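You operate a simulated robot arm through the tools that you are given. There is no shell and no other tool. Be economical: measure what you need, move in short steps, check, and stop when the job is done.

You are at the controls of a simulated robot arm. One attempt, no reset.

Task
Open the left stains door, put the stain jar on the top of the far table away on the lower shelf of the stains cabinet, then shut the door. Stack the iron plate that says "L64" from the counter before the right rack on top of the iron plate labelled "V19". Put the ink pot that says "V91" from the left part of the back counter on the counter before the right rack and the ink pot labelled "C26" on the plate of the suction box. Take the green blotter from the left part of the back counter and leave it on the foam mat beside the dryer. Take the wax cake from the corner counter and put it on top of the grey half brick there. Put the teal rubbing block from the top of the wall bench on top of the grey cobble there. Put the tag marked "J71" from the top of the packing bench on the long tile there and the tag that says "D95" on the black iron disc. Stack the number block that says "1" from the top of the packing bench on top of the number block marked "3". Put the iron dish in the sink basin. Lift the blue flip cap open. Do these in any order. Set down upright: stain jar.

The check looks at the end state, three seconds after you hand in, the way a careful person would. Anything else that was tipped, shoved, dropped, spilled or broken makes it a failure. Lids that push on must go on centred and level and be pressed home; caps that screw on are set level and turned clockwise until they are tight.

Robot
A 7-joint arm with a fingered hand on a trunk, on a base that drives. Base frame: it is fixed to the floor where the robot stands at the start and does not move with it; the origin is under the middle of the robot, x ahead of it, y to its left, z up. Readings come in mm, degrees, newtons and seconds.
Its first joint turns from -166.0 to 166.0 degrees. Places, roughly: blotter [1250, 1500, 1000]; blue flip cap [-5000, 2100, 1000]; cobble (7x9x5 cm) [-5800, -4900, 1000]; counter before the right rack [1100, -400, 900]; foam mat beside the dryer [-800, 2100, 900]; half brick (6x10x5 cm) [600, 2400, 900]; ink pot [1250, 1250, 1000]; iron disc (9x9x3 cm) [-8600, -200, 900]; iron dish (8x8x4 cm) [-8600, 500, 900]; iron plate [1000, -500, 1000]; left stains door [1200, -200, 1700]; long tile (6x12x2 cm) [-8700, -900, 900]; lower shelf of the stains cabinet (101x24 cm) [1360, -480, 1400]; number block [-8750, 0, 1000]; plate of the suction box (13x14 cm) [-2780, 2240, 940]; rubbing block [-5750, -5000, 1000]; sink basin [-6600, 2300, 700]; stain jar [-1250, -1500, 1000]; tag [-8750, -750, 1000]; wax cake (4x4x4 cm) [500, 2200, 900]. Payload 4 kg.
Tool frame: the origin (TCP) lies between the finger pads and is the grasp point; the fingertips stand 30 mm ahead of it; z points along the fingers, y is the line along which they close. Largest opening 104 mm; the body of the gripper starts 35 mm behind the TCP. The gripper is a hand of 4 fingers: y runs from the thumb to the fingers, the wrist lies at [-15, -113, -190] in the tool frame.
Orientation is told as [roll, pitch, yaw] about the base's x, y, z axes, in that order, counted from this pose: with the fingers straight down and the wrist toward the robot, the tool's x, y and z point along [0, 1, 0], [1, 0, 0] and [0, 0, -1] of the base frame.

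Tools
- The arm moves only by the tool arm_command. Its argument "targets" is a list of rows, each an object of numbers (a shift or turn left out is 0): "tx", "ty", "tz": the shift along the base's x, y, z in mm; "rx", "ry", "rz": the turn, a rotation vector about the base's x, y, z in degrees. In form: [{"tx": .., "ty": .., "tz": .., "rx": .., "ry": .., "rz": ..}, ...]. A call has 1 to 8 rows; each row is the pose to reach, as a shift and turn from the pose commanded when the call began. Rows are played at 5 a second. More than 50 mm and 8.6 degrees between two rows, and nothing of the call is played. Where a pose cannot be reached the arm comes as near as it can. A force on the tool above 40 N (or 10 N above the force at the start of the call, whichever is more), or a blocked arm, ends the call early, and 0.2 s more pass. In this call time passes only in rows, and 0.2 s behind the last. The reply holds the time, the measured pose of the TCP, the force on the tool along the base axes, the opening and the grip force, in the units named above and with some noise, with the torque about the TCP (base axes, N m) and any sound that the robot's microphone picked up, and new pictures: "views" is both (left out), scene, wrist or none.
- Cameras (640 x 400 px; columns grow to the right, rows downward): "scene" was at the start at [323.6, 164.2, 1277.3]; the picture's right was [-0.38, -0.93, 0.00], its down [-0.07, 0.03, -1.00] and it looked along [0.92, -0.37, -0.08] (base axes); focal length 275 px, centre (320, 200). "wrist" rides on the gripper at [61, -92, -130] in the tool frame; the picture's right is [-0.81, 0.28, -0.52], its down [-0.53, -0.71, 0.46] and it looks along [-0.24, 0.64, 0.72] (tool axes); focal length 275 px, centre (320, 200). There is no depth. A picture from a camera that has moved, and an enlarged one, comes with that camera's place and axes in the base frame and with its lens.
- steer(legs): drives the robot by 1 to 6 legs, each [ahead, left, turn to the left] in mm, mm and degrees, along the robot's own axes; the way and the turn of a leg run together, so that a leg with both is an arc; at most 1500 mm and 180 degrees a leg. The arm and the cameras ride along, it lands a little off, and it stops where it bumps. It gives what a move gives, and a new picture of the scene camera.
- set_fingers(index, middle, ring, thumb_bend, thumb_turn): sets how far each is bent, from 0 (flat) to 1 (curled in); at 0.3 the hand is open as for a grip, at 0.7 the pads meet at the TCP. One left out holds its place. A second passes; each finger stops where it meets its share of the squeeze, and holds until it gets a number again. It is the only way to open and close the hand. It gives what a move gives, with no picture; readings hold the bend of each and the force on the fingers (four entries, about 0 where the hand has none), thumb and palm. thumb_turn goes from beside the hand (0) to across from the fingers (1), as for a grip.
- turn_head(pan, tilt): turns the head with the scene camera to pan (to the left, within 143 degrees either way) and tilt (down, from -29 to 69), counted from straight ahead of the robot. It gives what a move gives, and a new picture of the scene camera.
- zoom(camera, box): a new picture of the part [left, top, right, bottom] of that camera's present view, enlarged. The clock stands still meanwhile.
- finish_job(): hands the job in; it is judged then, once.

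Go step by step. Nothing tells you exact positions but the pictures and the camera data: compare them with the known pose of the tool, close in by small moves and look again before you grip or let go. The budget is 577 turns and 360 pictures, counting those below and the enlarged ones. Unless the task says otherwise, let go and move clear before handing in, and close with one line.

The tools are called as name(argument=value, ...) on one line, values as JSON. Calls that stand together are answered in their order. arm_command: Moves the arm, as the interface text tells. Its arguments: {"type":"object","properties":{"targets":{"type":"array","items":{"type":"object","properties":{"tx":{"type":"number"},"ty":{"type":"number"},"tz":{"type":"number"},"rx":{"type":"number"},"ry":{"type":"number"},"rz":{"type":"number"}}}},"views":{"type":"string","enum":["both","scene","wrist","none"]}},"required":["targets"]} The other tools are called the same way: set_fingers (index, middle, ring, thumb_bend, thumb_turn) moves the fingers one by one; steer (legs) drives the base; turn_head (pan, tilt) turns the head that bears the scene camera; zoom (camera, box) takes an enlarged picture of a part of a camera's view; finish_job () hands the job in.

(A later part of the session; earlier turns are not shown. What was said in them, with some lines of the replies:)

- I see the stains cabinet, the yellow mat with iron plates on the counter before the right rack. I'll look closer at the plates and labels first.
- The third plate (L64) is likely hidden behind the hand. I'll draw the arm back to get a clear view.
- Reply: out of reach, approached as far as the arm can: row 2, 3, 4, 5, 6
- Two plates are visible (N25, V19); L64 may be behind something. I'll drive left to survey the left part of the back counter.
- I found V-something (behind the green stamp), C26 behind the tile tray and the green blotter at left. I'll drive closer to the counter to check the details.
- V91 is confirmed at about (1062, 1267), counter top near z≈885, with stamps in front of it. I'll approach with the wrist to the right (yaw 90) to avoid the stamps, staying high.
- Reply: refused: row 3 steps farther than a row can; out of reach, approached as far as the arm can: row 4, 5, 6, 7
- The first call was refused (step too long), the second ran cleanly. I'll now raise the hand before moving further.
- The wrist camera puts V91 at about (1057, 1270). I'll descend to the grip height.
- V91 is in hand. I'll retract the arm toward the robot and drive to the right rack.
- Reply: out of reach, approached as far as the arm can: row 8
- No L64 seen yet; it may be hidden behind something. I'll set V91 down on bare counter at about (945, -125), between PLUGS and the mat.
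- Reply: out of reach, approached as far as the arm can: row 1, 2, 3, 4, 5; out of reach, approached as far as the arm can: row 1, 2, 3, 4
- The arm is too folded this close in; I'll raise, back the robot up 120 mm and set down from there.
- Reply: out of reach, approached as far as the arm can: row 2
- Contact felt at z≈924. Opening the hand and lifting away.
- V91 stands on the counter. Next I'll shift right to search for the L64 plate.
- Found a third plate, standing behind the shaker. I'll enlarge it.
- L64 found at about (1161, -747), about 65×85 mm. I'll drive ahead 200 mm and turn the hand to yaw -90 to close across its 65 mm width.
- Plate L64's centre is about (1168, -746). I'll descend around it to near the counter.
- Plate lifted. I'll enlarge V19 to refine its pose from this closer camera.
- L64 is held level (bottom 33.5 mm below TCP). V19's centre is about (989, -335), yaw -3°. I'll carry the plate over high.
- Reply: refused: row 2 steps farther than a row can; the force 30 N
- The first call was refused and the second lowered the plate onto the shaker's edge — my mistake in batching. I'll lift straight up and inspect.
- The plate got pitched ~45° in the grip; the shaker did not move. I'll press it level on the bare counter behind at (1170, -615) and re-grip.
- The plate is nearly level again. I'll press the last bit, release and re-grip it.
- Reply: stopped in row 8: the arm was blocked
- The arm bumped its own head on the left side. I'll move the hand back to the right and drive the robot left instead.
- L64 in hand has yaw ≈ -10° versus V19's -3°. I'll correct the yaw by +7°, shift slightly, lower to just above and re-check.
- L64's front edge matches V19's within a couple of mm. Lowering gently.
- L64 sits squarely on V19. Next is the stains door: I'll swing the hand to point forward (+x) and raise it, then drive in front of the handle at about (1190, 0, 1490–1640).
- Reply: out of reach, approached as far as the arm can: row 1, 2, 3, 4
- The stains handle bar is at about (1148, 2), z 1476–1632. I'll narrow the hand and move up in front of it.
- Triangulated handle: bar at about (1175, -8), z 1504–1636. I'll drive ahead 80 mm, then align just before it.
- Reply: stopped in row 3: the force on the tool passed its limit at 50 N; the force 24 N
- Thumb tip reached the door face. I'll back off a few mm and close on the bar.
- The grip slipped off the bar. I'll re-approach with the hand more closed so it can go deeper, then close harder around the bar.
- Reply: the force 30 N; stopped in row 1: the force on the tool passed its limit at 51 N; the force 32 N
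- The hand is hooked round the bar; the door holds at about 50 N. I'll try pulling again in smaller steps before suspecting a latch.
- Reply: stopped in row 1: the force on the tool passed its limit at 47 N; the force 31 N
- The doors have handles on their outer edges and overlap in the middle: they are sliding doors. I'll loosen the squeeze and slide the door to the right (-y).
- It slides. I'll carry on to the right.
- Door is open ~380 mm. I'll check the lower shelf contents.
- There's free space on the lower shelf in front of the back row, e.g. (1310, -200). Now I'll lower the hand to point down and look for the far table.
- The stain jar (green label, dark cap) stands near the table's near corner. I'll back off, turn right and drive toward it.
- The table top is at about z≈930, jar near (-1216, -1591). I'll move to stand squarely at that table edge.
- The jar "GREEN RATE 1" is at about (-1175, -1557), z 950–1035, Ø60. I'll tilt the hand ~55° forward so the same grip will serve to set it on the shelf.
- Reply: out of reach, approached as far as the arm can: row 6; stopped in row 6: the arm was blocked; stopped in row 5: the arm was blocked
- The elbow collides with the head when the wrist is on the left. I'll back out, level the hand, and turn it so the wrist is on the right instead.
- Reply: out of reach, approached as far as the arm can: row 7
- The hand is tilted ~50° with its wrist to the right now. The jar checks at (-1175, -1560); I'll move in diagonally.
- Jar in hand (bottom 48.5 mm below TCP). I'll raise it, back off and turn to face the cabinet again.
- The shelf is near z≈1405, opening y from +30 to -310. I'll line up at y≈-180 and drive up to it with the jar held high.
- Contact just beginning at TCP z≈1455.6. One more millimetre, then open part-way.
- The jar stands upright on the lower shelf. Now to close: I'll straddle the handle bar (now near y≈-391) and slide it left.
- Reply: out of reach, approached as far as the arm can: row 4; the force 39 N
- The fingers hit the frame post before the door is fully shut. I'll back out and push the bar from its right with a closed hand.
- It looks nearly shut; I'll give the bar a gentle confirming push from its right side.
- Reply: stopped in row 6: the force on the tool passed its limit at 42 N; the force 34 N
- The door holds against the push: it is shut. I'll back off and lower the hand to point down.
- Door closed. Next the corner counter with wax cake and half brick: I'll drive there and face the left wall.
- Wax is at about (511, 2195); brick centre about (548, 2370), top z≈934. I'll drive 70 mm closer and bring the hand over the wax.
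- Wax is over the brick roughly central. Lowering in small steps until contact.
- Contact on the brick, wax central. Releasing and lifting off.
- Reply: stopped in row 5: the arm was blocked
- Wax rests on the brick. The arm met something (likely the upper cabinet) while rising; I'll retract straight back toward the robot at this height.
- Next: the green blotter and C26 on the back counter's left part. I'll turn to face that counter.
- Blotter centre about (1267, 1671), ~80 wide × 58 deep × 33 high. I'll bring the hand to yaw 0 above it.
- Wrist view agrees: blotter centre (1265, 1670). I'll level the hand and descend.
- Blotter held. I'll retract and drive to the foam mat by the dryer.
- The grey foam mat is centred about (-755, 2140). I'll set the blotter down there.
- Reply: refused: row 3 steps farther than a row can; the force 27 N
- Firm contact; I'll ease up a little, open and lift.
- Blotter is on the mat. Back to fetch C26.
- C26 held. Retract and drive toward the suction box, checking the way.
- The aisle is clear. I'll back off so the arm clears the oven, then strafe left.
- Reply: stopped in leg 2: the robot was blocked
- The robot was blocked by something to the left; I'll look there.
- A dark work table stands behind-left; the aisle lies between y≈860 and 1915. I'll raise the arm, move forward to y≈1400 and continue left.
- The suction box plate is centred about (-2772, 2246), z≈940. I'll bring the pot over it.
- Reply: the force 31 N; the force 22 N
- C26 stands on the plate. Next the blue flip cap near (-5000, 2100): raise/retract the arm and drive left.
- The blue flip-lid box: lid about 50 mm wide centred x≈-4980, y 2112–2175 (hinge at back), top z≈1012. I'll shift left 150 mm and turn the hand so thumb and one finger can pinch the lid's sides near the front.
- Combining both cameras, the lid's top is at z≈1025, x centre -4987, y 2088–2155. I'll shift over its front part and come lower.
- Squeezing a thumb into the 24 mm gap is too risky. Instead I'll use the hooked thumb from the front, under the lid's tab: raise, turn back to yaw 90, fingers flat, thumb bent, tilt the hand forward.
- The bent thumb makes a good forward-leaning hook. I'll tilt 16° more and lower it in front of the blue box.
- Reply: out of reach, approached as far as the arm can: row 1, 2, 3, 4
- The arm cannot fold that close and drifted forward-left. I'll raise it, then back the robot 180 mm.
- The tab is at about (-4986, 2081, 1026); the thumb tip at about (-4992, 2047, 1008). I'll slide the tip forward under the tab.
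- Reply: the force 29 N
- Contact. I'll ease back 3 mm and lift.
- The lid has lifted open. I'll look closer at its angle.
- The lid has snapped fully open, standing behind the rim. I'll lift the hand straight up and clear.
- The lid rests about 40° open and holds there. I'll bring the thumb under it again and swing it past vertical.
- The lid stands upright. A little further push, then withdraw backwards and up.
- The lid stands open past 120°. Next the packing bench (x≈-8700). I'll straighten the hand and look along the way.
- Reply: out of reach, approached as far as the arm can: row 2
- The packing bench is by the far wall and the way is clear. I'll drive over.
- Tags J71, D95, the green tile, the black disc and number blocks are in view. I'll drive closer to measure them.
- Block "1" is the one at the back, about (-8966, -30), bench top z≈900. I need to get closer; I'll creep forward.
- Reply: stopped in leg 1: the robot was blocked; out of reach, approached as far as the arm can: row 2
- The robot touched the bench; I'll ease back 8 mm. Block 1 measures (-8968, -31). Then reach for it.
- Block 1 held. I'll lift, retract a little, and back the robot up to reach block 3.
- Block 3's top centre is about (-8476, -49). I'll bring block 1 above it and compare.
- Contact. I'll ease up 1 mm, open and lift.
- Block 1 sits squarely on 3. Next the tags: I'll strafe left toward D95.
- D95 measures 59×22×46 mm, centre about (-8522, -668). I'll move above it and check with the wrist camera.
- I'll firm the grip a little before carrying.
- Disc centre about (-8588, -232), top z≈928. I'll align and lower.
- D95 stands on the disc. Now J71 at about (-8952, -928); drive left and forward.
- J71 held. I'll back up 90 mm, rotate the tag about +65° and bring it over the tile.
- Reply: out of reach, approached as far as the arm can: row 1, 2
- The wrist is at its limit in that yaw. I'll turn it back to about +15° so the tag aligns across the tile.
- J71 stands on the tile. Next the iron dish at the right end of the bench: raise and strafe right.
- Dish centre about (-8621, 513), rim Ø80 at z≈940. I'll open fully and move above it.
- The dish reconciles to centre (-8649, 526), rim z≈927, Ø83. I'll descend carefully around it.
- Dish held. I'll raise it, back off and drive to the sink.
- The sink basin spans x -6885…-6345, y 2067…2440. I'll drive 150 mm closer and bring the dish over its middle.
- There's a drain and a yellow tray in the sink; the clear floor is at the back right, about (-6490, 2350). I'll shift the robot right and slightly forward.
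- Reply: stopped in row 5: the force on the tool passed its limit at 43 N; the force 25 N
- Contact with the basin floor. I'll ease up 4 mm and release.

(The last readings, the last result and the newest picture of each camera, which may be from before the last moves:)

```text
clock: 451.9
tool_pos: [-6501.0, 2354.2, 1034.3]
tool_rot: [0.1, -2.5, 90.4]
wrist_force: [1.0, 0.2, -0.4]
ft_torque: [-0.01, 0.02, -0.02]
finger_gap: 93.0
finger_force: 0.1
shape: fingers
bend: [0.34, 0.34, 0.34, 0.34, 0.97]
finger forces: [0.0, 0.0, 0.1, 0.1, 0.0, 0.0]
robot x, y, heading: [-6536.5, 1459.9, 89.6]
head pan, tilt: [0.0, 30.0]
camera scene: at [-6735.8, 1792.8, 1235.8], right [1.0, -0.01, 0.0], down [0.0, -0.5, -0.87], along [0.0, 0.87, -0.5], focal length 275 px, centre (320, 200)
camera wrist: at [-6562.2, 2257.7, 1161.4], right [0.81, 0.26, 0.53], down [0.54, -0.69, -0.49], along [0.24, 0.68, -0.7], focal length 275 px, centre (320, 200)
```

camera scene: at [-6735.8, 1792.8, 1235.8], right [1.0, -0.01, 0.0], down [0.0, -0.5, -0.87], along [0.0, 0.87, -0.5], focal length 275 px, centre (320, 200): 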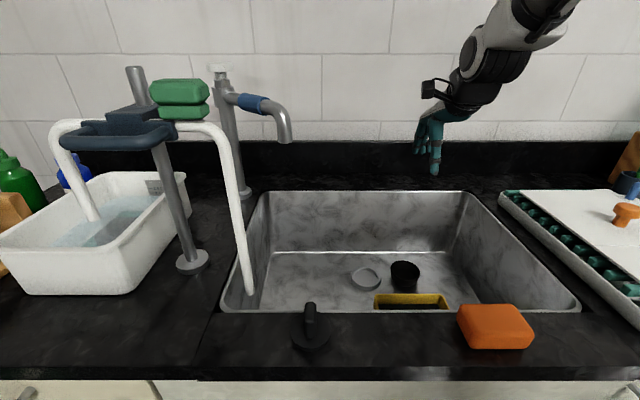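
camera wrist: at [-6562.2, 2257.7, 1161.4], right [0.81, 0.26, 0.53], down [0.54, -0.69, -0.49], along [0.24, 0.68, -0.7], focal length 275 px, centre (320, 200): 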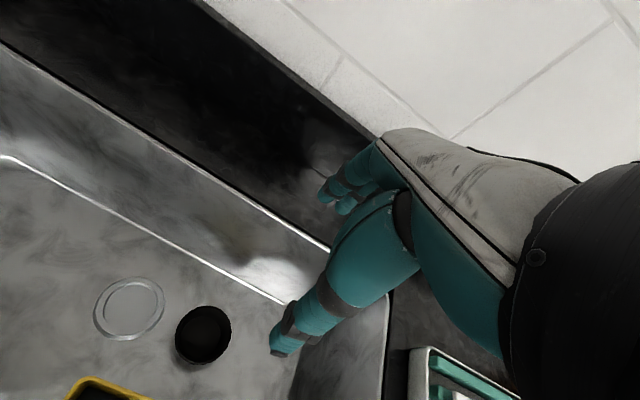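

The dish sits upright in the basin. Last: the wall bench with the teal rubbing block. I'll retract the arm and drive there down the clear corridor.

arm_command(targets=[{"ty": -40, "tz": 30}, {"ty": -85, "tz": 50}, {"ty": -130, "tz": 70}, {"ty": -175, "tz": 90}, {"ty": -220, "tz": 110}, {"ty": -265, "tz": 130}], views="none")

steer(legs=[[-460, 0, 0], [0, 660, 0], [0, 0, 180], [1500, 0, 0], [1500, 0, 0]])

turn_head(pan=10, tilt=12)

```text
clock: 453.3
tool_pos: [-6499.0, 2090.3, 1160.0]
tool_rot: [0.0, -2.4, 90.5]
wrist_force: [0.3, 0.7, -0.4]
ft_torque: [-0.03, 0.0, 0.01]
finger_gap: 92.8
finger_force: 0.0
shape: fingers
bend: [0.34, 0.34, 0.34, 0.34, 0.97]
finger forces: [0.0, 0.0, 0.0, 0.1, 0.0, 0.0]
robot x, y, heading: [-6538.6, 1465.1, 89.8]
head pan, tilt: [0.0, 30.0]
```

```text
clock: 480.9
tool_pos: [-7128.6, -2630.1, 1161.4]
tool_rot: [0.2, -2.5, -87.2]
wrist_force: [0.0, 0.0, 0.3]
ft_torque: [0.0, -0.04, 0.0]
finger_gap: 93.1
finger_force: 0.1
shape: fingers
bend: [0.34, 0.34, 0.34, 0.34, 0.97]
finger forces: [0.0, 0.1, 0.0, 0.1, 0.1, 0.0]
robot x, y, heading: [-7119.6, -2001.6, -87.8]
head pan, tilt: [0.0, 30.0]
camera scene: at [-6907.5, -2326.1, 1235.8], right [-1.0, -0.04, 0.0], down [-0.02, 0.5, -0.87], along [0.03, -0.87, -0.5], focal length 275 px, centre (320, 200)
```

scene: 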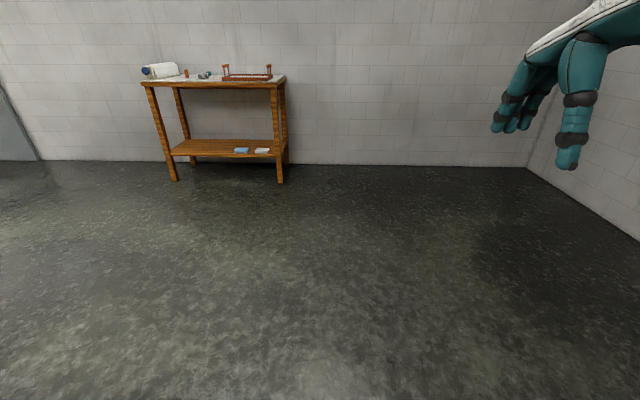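

```text
clock: 481.7
tool_pos: [-7129.7, -2630.2, 1160.6]
tool_rot: [0.0, -2.4, -87.2]
wrist_force: [-0.5, 0.2, 1.1]
ft_torque: [0.01, 0.0, 0.02]
finger_gap: 93.1
finger_force: 0.1
shape: fingers
bend: [0.34, 0.34, 0.34, 0.34, 0.97]
finger forces: [0.0, 0.0, 0.0, 0.1, 0.1, 0.0]
robot x, y, heading: [-7117.6, -2005.9, -87.7]
head pan, tilt: [10.0, 12.0]
camera scene: at [-6891.3, -2326.9, 1264.9], right [-0.98, -0.21, 0.0], down [-0.04, 0.2, -0.98], along [0.2, -0.96, -0.21], focal length 275 px, centre (320, 200)
```

scene: 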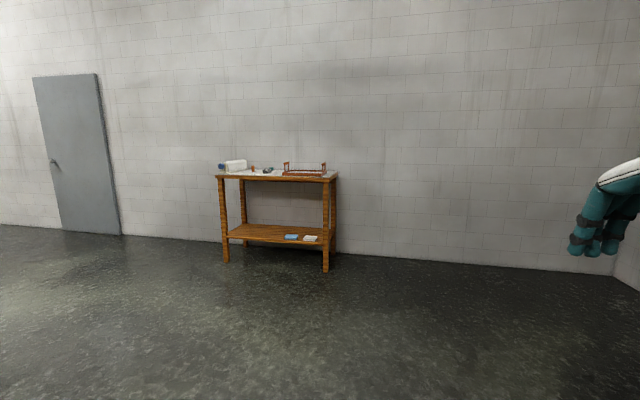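

steer(legs=[[0, 0, -2.3], [1100, 0, 0], [1060, 650, 0], [0, 700, 0]])

turn_head(pan=-5, tilt=30)

```text
clock: 497.1
tool_pos: [-5742.7, -4761.8, 1162.1]
tool_rot: [0.1, -2.5, -87.1]
wrist_force: [0.6, 0.0, -0.1]
ft_torque: [0.01, -0.01, 0.01]
finger_gap: 93.0
finger_force: 0.2
shape: fingers
bend: [0.34, 0.34, 0.34, 0.34, 0.97]
finger forces: [0.0, 0.0, 0.0, 0.1, 0.0, 0.0]
robot x, y, heading: [-5733.8, -4133.2, -87.5]
head pan, tilt: [10.0, 12.0]
camera scene: at [-5506.3, -4457.6, 1264.9], right [-0.98, -0.21, 0.0], down [-0.04, 0.2, -0.98], along [0.21, -0.96, -0.21], focal length 275 px, centre (320, 200)
```

scene: 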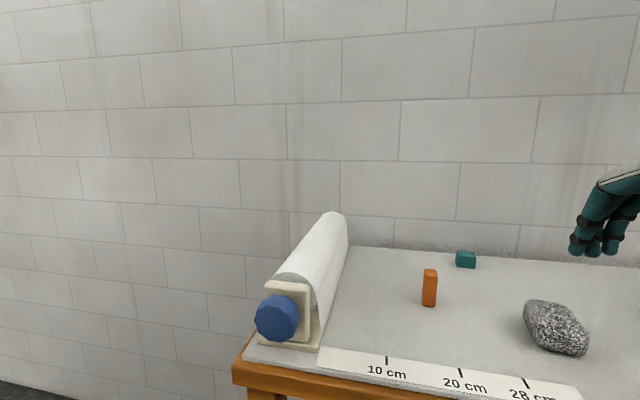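

```text
clock: 497.9
tool_pos: [-5745.1, -4762.5, 1161.6]
tool_rot: [0.0, -2.4, -87.2]
wrist_force: [-0.1, -0.1, 0.6]
ft_torque: [0.0, -0.02, 0.01]
finger_gap: 92.9
finger_force: 0.0
shape: fingers
bend: [0.34, 0.34, 0.34, 0.34, 0.97]
finger forces: [0.1, 0.1, 0.0, 0.0, 0.0, 0.0]
robot x, y, heading: [-5734.5, -4135.2, -87.9]
head pan, tilt: [-5.0, 30.0]
camera scene: at [-5530.4, -4456.8, 1235.9], right [-1.0, 0.05, 0.0], down [0.02, 0.5, -0.87], along [-0.04, -0.87, -0.5], focal length 275 px, centre (320, 200)
```

scene: 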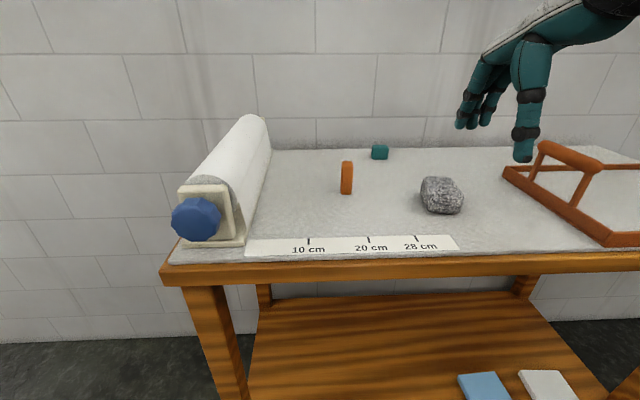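

zoom(camera="scene", box=[330, 130, 490, 230])

```text
4.00 times, centred on (410, 180) of scene
camera zoom: at [-5530.4, -4456.8, 1235.9], right [-1.0, 0.05, 0.0], down [0.02, 0.5, -0.87], along [-0.04, -0.87, -0.5], focal length 1098 px, centre (-40, 280)
```

zoom: 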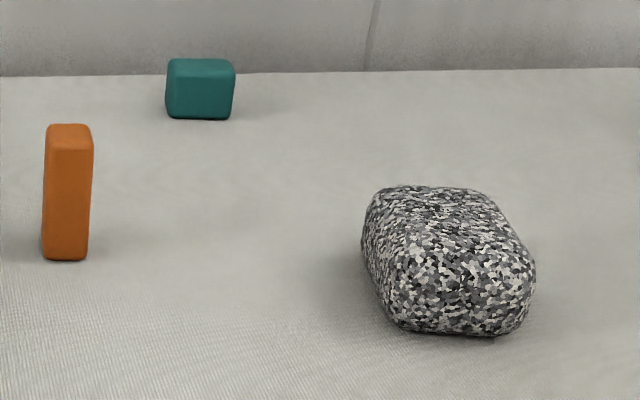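

The teal block is at about (-5765, -5285) and the cobble about (-5830, -4990). I'll drive 180 mm closer.

steer(legs=[[180, 0, -2]])

arm_command(targets=[{"ty": -45, "tz": -5}, {"ty": -90, "tz": -10}, {"ty": -135, "tz": -20}, {"ty": -180, "tz": -40}, {"ty": -220, "tz": -65}], views="both")

```text
clock: 499.4
tool_pos: [-5765.5, -4942.3, 1162.1]
tool_rot: [0.0, -2.5, -89.3]
wrist_force: [0.2, 0.5, -0.2]
ft_torque: [0.05, 0.0, -0.03]
finger_gap: 93.2
finger_force: 0.1
shape: fingers
bend: [0.34, 0.34, 0.34, 0.34, 0.97]
finger forces: [0.0, 0.1, 0.0, 0.0, 0.0, 0.0]
robot x, y, heading: [-5733.0, -4314.3, -90.1]
head pan, tilt: [-5.0, 30.0]
camera scene: at [-5539.7, -4646.2, 1235.8], right [-1.0, 0.09, 0.0], down [0.04, 0.5, -0.87], along [-0.08, -0.86, -0.5], focal length 275 px, centre (320, 200)
```

scene: 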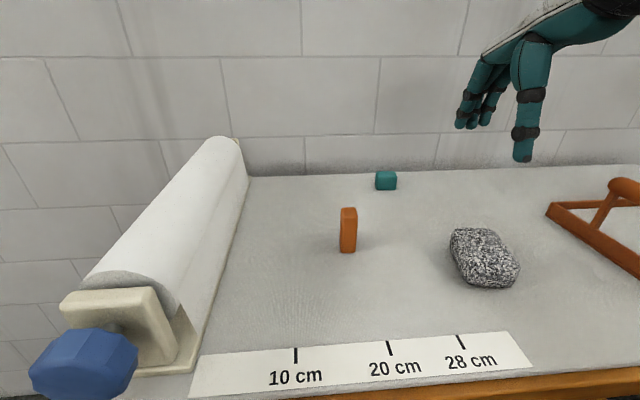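

```text
clock: 500.6
tool_pos: [-5763.1, -5164.4, 1094.9]
tool_rot: [0.2, -2.6, -89.4]
wrist_force: [0.4, 0.8, 1.8]
ft_torque: [0.0, 0.01, 0.01]
finger_gap: 93.0
finger_force: 0.0
shape: fingers
bend: [0.34, 0.34, 0.34, 0.34, 0.97]
finger forces: [0.0, 0.0, 0.0, 0.0, 0.1, 0.0]
robot x, y, heading: [-5728.4, -4314.2, -90.0]
head pan, tilt: [-5.0, 30.0]
camera scene: at [-5539.8, -4645.7, 1236.0], right [-1.0, 0.09, 0.0], down [0.04, 0.5, -0.87], along [-0.08, -0.86, -0.5], focal length 275 px, centre (320, 200)
camera wrist: at [-5705.2, -5064.4, 1222.3], right [-0.81, -0.26, 0.53], down [-0.54, 0.69, -0.49], along [-0.23, -0.68, -0.7], focal length 275 px, centre (320, 200)
```

scene: 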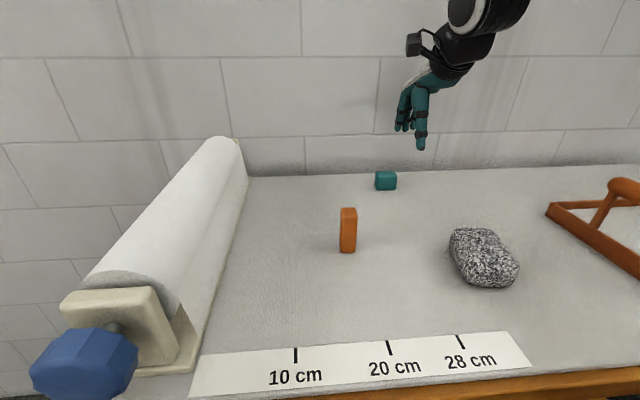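
wrist: 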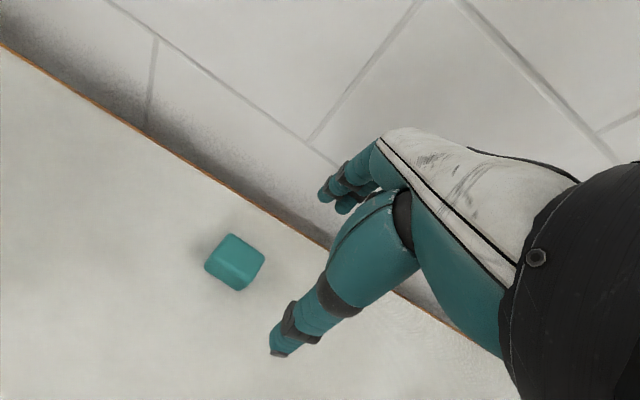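

zoom(camera="scene", box=[330, 150, 530, 300])

zoom(camera="wrist", box=[180, 200, 300, 320])

```text
2.67 times, centred on (430, 225) of scene
camera zoom: at [-5539.8, -4645.7, 1236.0], right [-1.0, 0.09, 0.0], down [0.04, 0.5, -0.87], along [-0.08, -0.86, -0.5], focal length 732 px, centre (27, 133)
```

zoom: 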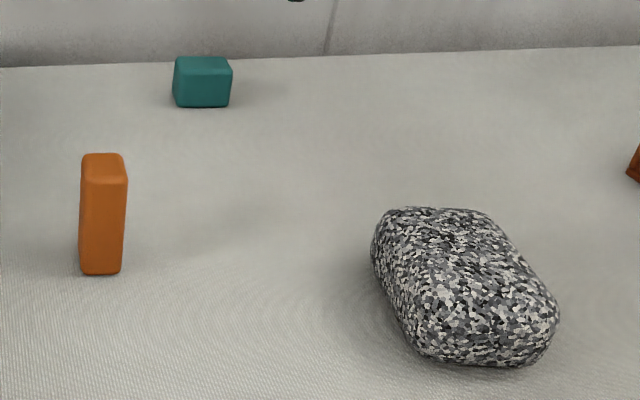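

```text
3.33 times, centred on (240, 260) of wrist
camera zoom: at [-5705.2, -5064.4, 1222.3], right [-0.81, -0.26, 0.53], down [-0.54, 0.69, -0.49], along [-0.23, -0.68, -0.7], focal length 918 px, centre (587, 0)
```

zoom: 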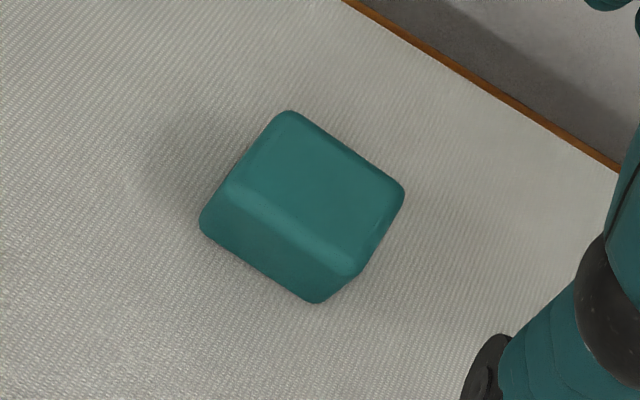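

Triangulation puts the teal block at (-5732, -5182), top z≈979 (bench at ~950). I'll move over it and re-check.

set_fingers(index=0.45, middle=0.45, ring=0.45, thumb_bend=0.45)

arm_command(targets=[{"tx": 15, "ty": -9, "tz": -25}, {"tx": 31, "ty": -18, "tz": -55}], views="both")

```text
clock: 501.6
tool_pos: [-5763.0, -5164.1, 1094.3]
tool_rot: [-0.1, -2.5, -89.3]
wrist_force: [-1.0, 0.2, 1.0]
ft_torque: [-0.03, -0.01, 0.03]
finger_gap: 65.7
finger_force: 0.0
shape: fingers
bend: [0.45, 0.45, 0.45, 0.45, 0.97]
finger forces: [0.1, 0.0, 0.1, 0.0, 0.0, 0.0]
robot x, y, heading: [-5732.6, -4314.6, -90.2]
head pan, tilt: [-5.0, 30.0]
```

```text
clock: 502.2
tool_pos: [-5736.0, -5180.8, 1041.0]
tool_rot: [0.1, -2.5, -89.4]
wrist_force: [0.0, 0.2, 0.2]
ft_torque: [-0.04, 0.01, 0.01]
finger_gap: 65.7
finger_force: 0.1
shape: fingers
bend: [0.45, 0.45, 0.45, 0.45, 0.97]
finger forces: [0.0, 0.0, 0.1, 0.0, 0.0, 0.0]
robot x, y, heading: [-5730.2, -4312.4, -89.7]
head pan, tilt: [-5.0, 30.0]
camera scene: at [-5540.0, -4646.1, 1235.9], right [-1.0, 0.09, 0.0], down [0.04, 0.5, -0.87], along [-0.08, -0.86, -0.5], focal length 275 px, centre (320, 200)
camera wrist: at [-5675.9, -5081.2, 1169.0], right [-0.81, -0.26, 0.53], down [-0.54, 0.69, -0.49], along [-0.24, -0.68, -0.7], focal length 275 px, centre (320, 200)
```

scene: 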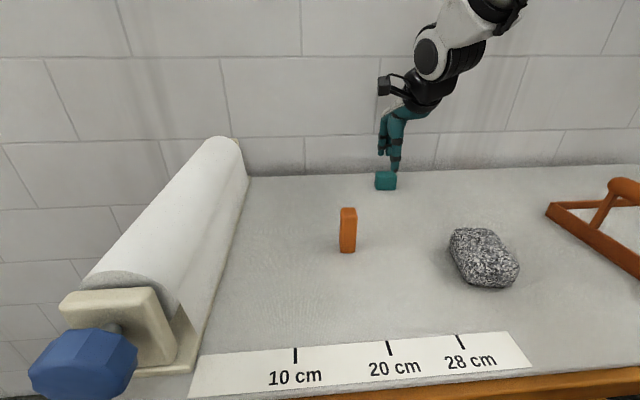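
wrist: 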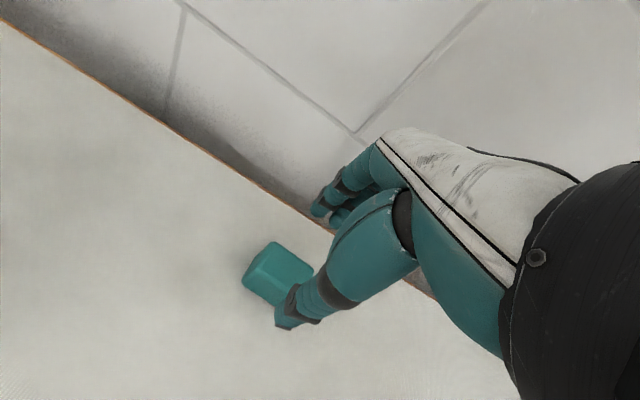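

arm_command(targets=[{"tx": 5, "ty": -2, "tz": -25}, {"tx": 5, "ty": -2, "tz": -45}, {"tx": 5, "ty": -2, "tz": -53}], views="wrist")

zoom(camera="scene", box=[350, 130, 430, 210])

```text
clock: 503.1
tool_pos: [-5730.2, -5181.4, 989.0]
tool_rot: [0.0, -2.4, -89.3]
wrist_force: [0.3, 0.6, 0.2]
ft_torque: [0.04, -0.04, -0.03]
finger_gap: 65.6
finger_force: 0.1
shape: fingers
bend: [0.45, 0.45, 0.45, 0.45, 0.97]
finger forces: [0.0, 0.1, 0.0, 0.0, 0.0, 0.1]
robot x, y, heading: [-5730.7, -4316.4, -90.3]
head pan, tilt: [-5.0, 30.0]
camera wrist: at [-5670.3, -5083.3, 1116.2], right [-0.81, -0.26, 0.53], down [-0.54, 0.69, -0.49], along [-0.23, -0.68, -0.7], focal length 275 px, centre (320, 200)
```

wrist: 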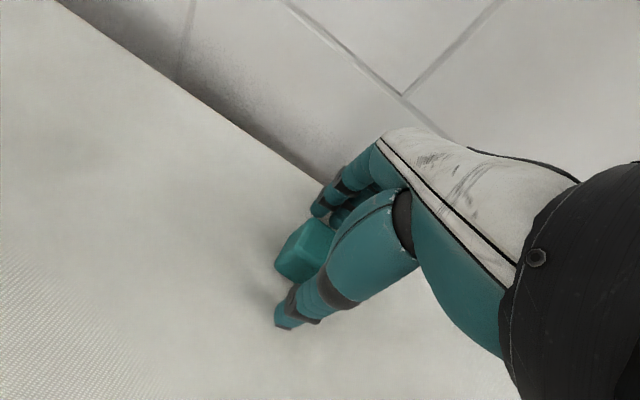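

```text
5.00 times, centred on (390, 170) of scene
camera zoom: at [-5539.7, -4646.2, 1235.9], right [-1.0, 0.09, 0.0], down [0.04, 0.5, -0.87], along [-0.08, -0.86, -0.5], focal length 1373 px, centre (-30, 350)
```

zoom: 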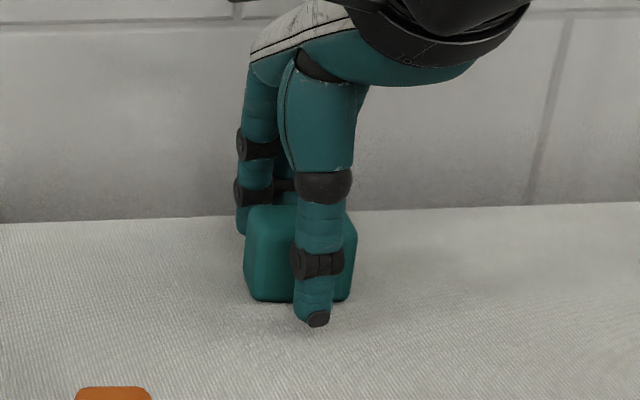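

set_fingers(index=0.68, middle=0.68, ring=0.68, thumb_bend=0.68)

arm_command(targets=[{"tz": 15}, {"tz": 45}, {"tz": 85}], views="none")

zoom(camera="scene", box=[350, 90, 430, 170])

```text
clock: 504.1
tool_pos: [-5730.3, -5182.2, 988.2]
tool_rot: [-0.1, -2.5, -89.3]
wrist_force: [0.7, 0.2, 0.7]
ft_torque: [-0.01, 0.02, -0.01]
finger_gap: 27.9
finger_force: 8.9
shape: fingers
bend: [0.61, 0.65, 0.67, 0.59, 0.96]
finger forces: [5.0, 3.1, 0.9, 0.1, 9.0, 0.1]
robot x, y, heading: [-5729.4, -4317.6, -90.3]
head pan, tilt: [-5.0, 30.0]
```

```text
clock: 504.9
tool_pos: [-5729.8, -5182.6, 1073.3]
tool_rot: [0.1, -2.3, -89.2]
wrist_force: [0.8, 1.0, -0.9]
ft_torque: [0.0, -0.02, 0.0]
finger_gap: 28.2
finger_force: 9.1
shape: fingers
bend: [0.61, 0.65, 0.67, 0.59, 0.96]
finger forces: [5.0, 3.0, 0.8, 0.0, 9.0, 0.0]
robot x, y, heading: [-5734.3, -4317.4, -89.9]
head pan, tilt: [-5.0, 30.0]
```

```text
5.00 times, centred on (390, 130) of scene
camera zoom: at [-5539.6, -4646.4, 1235.8], right [-1.0, 0.09, 0.0], down [0.04, 0.5, -0.87], along [-0.08, -0.86, -0.5], focal length 1373 px, centre (-30, 550)
```

zoom: 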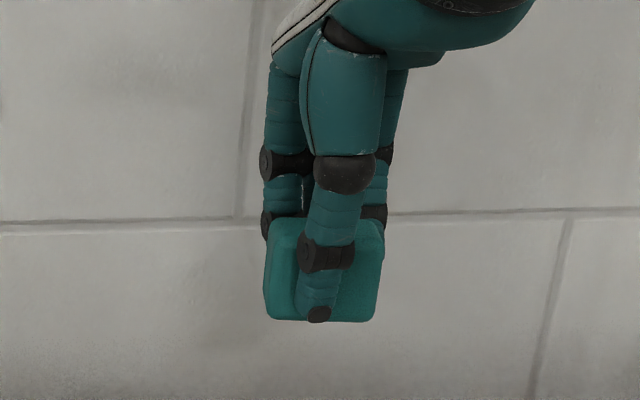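

Held level. I'll raise, back up 200 mm so the cobble is in comfortable reach.

arm_command(targets=[{"tz": 30, "ty": 10}, {"tz": 50, "ty": 30}], views="none")

steer(legs=[[-200, 0, 0]])

arm_command(targets=[{"tx": -30, "ty": 5}, {"tx": -60, "ty": 10}], views="both")

```text
clock: 505.4
tool_pos: [-5728.6, -5152.8, 1124.2]
tool_rot: [0.0, -2.3, -89.3]
wrist_force: [0.0, 0.4, -1.6]
ft_torque: [-0.01, -0.02, 0.02]
finger_gap: 28.0
finger_force: 8.9
shape: fingers
bend: [0.61, 0.65, 0.67, 0.59, 0.96]
finger forces: [4.9, 3.1, 0.7, 0.0, 8.9, 0.0]
robot x, y, heading: [-5728.2, -4315.9, -90.1]
head pan, tilt: [-5.0, 30.0]
```

```text
clock: 507.1
tool_pos: [-5726.8, -4949.7, 1125.0]
tool_rot: [0.0, -2.4, -89.1]
wrist_force: [0.0, -1.2, -0.8]
ft_torque: [0.02, 0.01, -0.01]
finger_gap: 28.1
finger_force: 9.1
shape: fingers
bend: [0.61, 0.65, 0.67, 0.59, 0.96]
finger forces: [5.0, 3.1, 0.8, 0.0, 9.1, 0.0]
robot x, y, heading: [-5730.0, -4112.6, -89.5]
head pan, tilt: [-5.0, 30.0]
camera scene: at [-5538.7, -4444.2, 1235.8], right [-1.0, 0.08, 0.0], down [0.04, 0.5, -0.87], along [-0.07, -0.86, -0.5], focal length 275 px, centre (320, 200)
```

scene: 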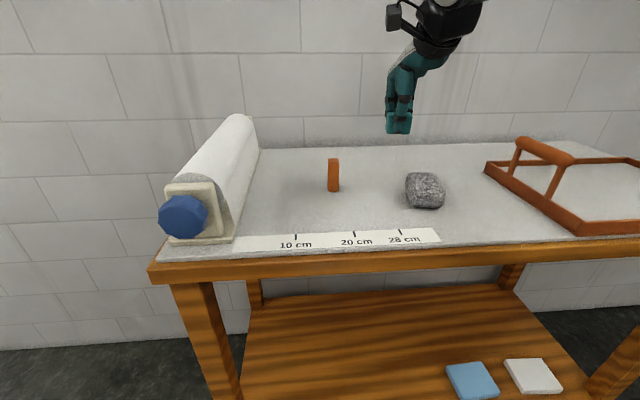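

```text
clock: 507.6
tool_pos: [-5786.2, -4941.4, 1123.9]
tool_rot: [0.0, -2.4, -89.1]
wrist_force: [0.0, -0.1, -0.4]
ft_torque: [0.01, 0.02, -0.03]
finger_gap: 28.1
finger_force: 9.6
shape: fingers
bend: [0.61, 0.65, 0.67, 0.59, 0.96]
finger forces: [5.0, 3.1, 0.8, 0.1, 8.8, 0.1]
robot x, y, heading: [-5728.2, -4115.2, -89.8]
head pan, tilt: [-5.0, 30.0]
camera scene: at [-5538.4, -4444.2, 1235.8], right [-1.0, 0.08, 0.0], down [0.04, 0.5, -0.87], along [-0.07, -0.86, -0.5], focal length 275 px, centre (320, 200)
camera wrist: at [-5727.2, -4842.3, 1252.2], right [-0.81, -0.27, 0.53], down [-0.54, 0.68, -0.49], along [-0.23, -0.68, -0.7], focal length 275 px, centre (320, 200)
```

scene: 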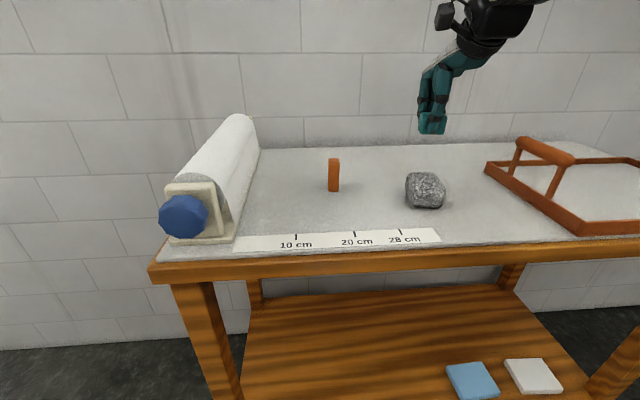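
wrist: 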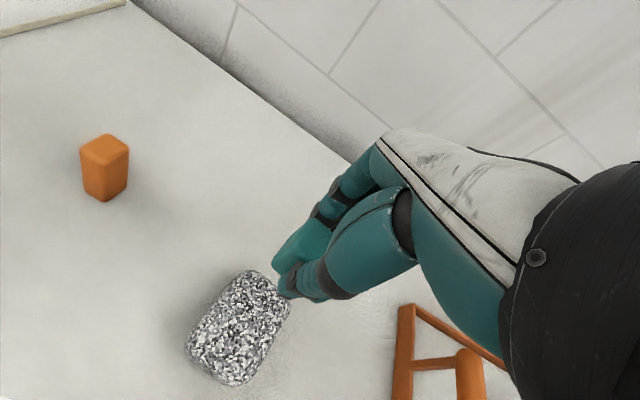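

Both cameras agree: cobble top centre (-5783, -4911), z≈1000. I'll move over it.

arm_command(targets=[{"tx": 3, "ty": 15, "tz": -20}, {"tx": 5, "ty": 30, "tz": -45}, {"tx": 5, "ty": 30, "tz": -70}], views="wrist")

zoom(camera="scene", box=[380, 120, 480, 220])

```text
clock: 508.4
tool_pos: [-5780.9, -4910.9, 1053.6]
tool_rot: [0.1, -2.4, -89.1]
wrist_force: [0.5, -0.1, -0.2]
ft_torque: [-0.01, 0.02, 0.01]
finger_gap: 28.2
finger_force: 9.4
shape: fingers
bend: [0.61, 0.65, 0.67, 0.59, 0.96]
finger forces: [5.0, 3.1, 0.8, 0.0, 8.8, 0.0]
robot x, y, heading: [-5730.7, -4113.2, -89.7]
head pan, tilt: [-5.0, 30.0]
camera wrist: at [-5722.7, -4812.0, 1180.7], right [-0.81, -0.27, 0.53], down [-0.54, 0.68, -0.49], along [-0.23, -0.68, -0.7], focal length 275 px, centre (320, 200)
```

wrist: 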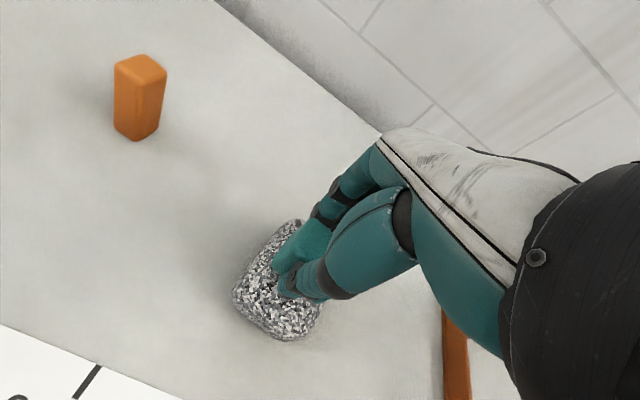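

```text
4.00 times, centred on (430, 170) of scene
camera zoom: at [-5538.7, -4444.2, 1235.9], right [-1.0, 0.08, 0.0], down [0.04, 0.5, -0.87], along [-0.07, -0.86, -0.5], focal length 1098 px, centre (-120, 320)
```

zoom: 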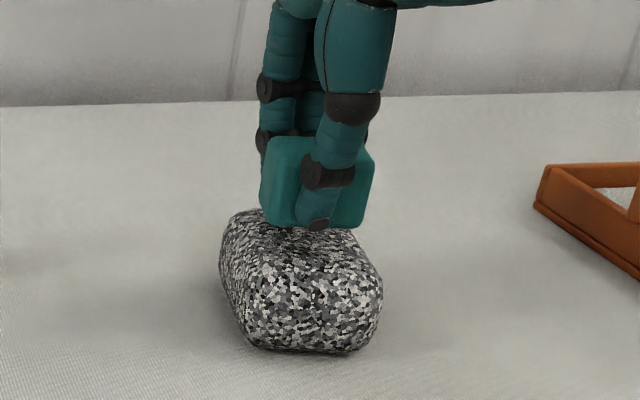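

arm_command(targets=[{"tx": 5, "tz": -5}, {"tx": 6, "tz": -9}, {"tx": 6, "tz": -12}], views="none")

zoom(camera="scene", box=[380, 120, 480, 220])

```text
clock: 509.2
tool_pos: [-5775.5, -4910.3, 1042.2]
tool_rot: [0.0, -2.4, -89.1]
wrist_force: [1.0, 0.1, -1.6]
ft_torque: [0.01, -0.01, 0.0]
finger_gap: 27.7
finger_force: 9.0
shape: fingers
bend: [0.61, 0.65, 0.67, 0.59, 0.96]
finger forces: [5.0, 3.1, 0.8, 0.0, 9.0, 0.0]
robot x, y, heading: [-5728.6, -4116.5, -89.7]
head pan, tilt: [-5.0, 30.0]
```

```text
4.00 times, centred on (430, 170) of scene
camera zoom: at [-5538.7, -4444.2, 1235.8], right [-1.0, 0.08, 0.0], down [0.04, 0.5, -0.87], along [-0.07, -0.86, -0.5], focal length 1098 px, centre (-120, 320)
```

zoom: 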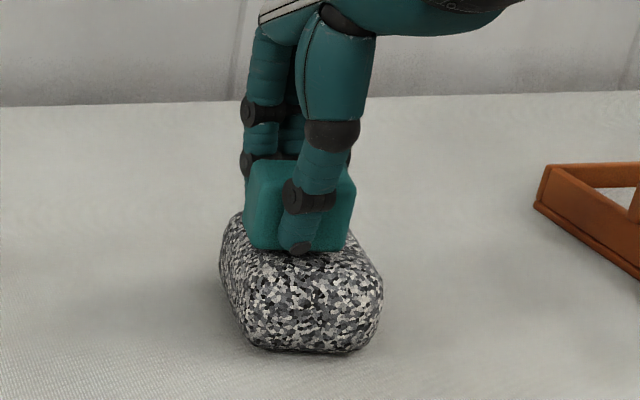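

arm_command(targets=[{"tz": -2}, {"tz": -4}, {"tz": -6}], views="none")

```text
clock: 510.1
tool_pos: [-5774.6, -4911.5, 1037.0]
tool_rot: [0.1, -2.5, -89.0]
wrist_force: [-0.2, -0.5, 2.0]
ft_torque: [0.01, 0.0, 0.01]
finger_gap: 27.8
finger_force: 9.4
shape: fingers
bend: [0.61, 0.65, 0.67, 0.59, 0.96]
finger forces: [5.2, 3.2, 1.0, 0.0, 9.0, 0.1]
robot x, y, heading: [-5729.0, -4115.1, -89.9]
head pan, tilt: [-5.0, 30.0]
```

arm_command(targets=[{"tz": -1}], views="none")

set_fingers(index=0.5, middle=0.5, ring=0.5, thumb_bend=0.5)

arm_command(targets=[{"tz": 25}, {"tz": 65}, {"tz": 110}, {"tz": 150}], views="none")

zoom(camera="scene", box=[380, 120, 480, 220])

```text
clock: 510.4
tool_pos: [-5775.3, -4911.6, 1035.8]
tool_rot: [0.2, -2.5, -89.1]
wrist_force: [-1.0, -1.4, 7.4]
ft_torque: [0.06, 0.03, 0.02]
finger_gap: 27.9
finger_force: 9.6
shape: fingers
bend: [0.61, 0.65, 0.67, 0.6, 0.96]
finger forces: [6.2, 4.0, 1.3, 0.0, 9.3, 0.0]
robot x, y, heading: [-5730.4, -4113.2, -89.7]
head pan, tilt: [-5.0, 30.0]
```

```text
clock: 511.4
tool_pos: [-5774.2, -4911.4, 1034.8]
tool_rot: [0.0, -2.5, -89.3]
wrist_force: [0.0, -0.5, -0.3]
ft_torque: [0.01, 0.0, 0.0]
finger_gap: 51.7
finger_force: 0.1
shape: fingers
bend: [0.5, 0.5, 0.5, 0.5, 0.97]
finger forces: [0.0, 0.1, 0.0, 0.0, 0.1, 0.0]
robot x, y, heading: [-5733.8, -4113.2, -90.2]
head pan, tilt: [-5.0, 30.0]
```

```text
clock: 512.5
tool_pos: [-5775.6, -4911.0, 1185.4]
tool_rot: [-0.1, -2.4, -89.2]
wrist_force: [0.3, 0.3, -0.3]
ft_torque: [0.06, 0.0, -0.01]
finger_gap: 51.8
finger_force: 0.1
shape: fingers
bend: [0.5, 0.5, 0.5, 0.5, 0.97]
finger forces: [0.1, 0.0, 0.1, 0.1, 0.0, 0.0]
robot x, y, heading: [-5731.0, -4110.5, -89.7]
head pan, tilt: [-5.0, 30.0]
```

```text
4.00 times, centred on (430, 170) of scene
camera zoom: at [-5538.7, -4444.4, 1235.8], right [-1.0, 0.08, 0.0], down [0.04, 0.5, -0.87], along [-0.07, -0.86, -0.5], focal length 1098 px, centre (-120, 320)
```

zoom: 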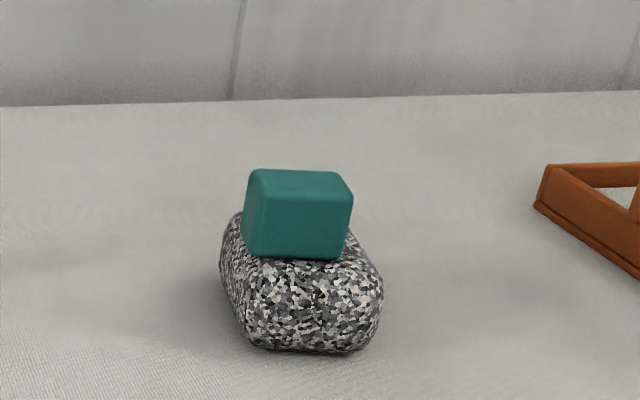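

Everything on the list has been placed, and the last block rests steadily on the cobble. The hand is empty and clear, so I'm handing in.

finish_job()

```text
The job is handed in.
```

All the tasks are done and I have handed the job in; the result has not come back yet.
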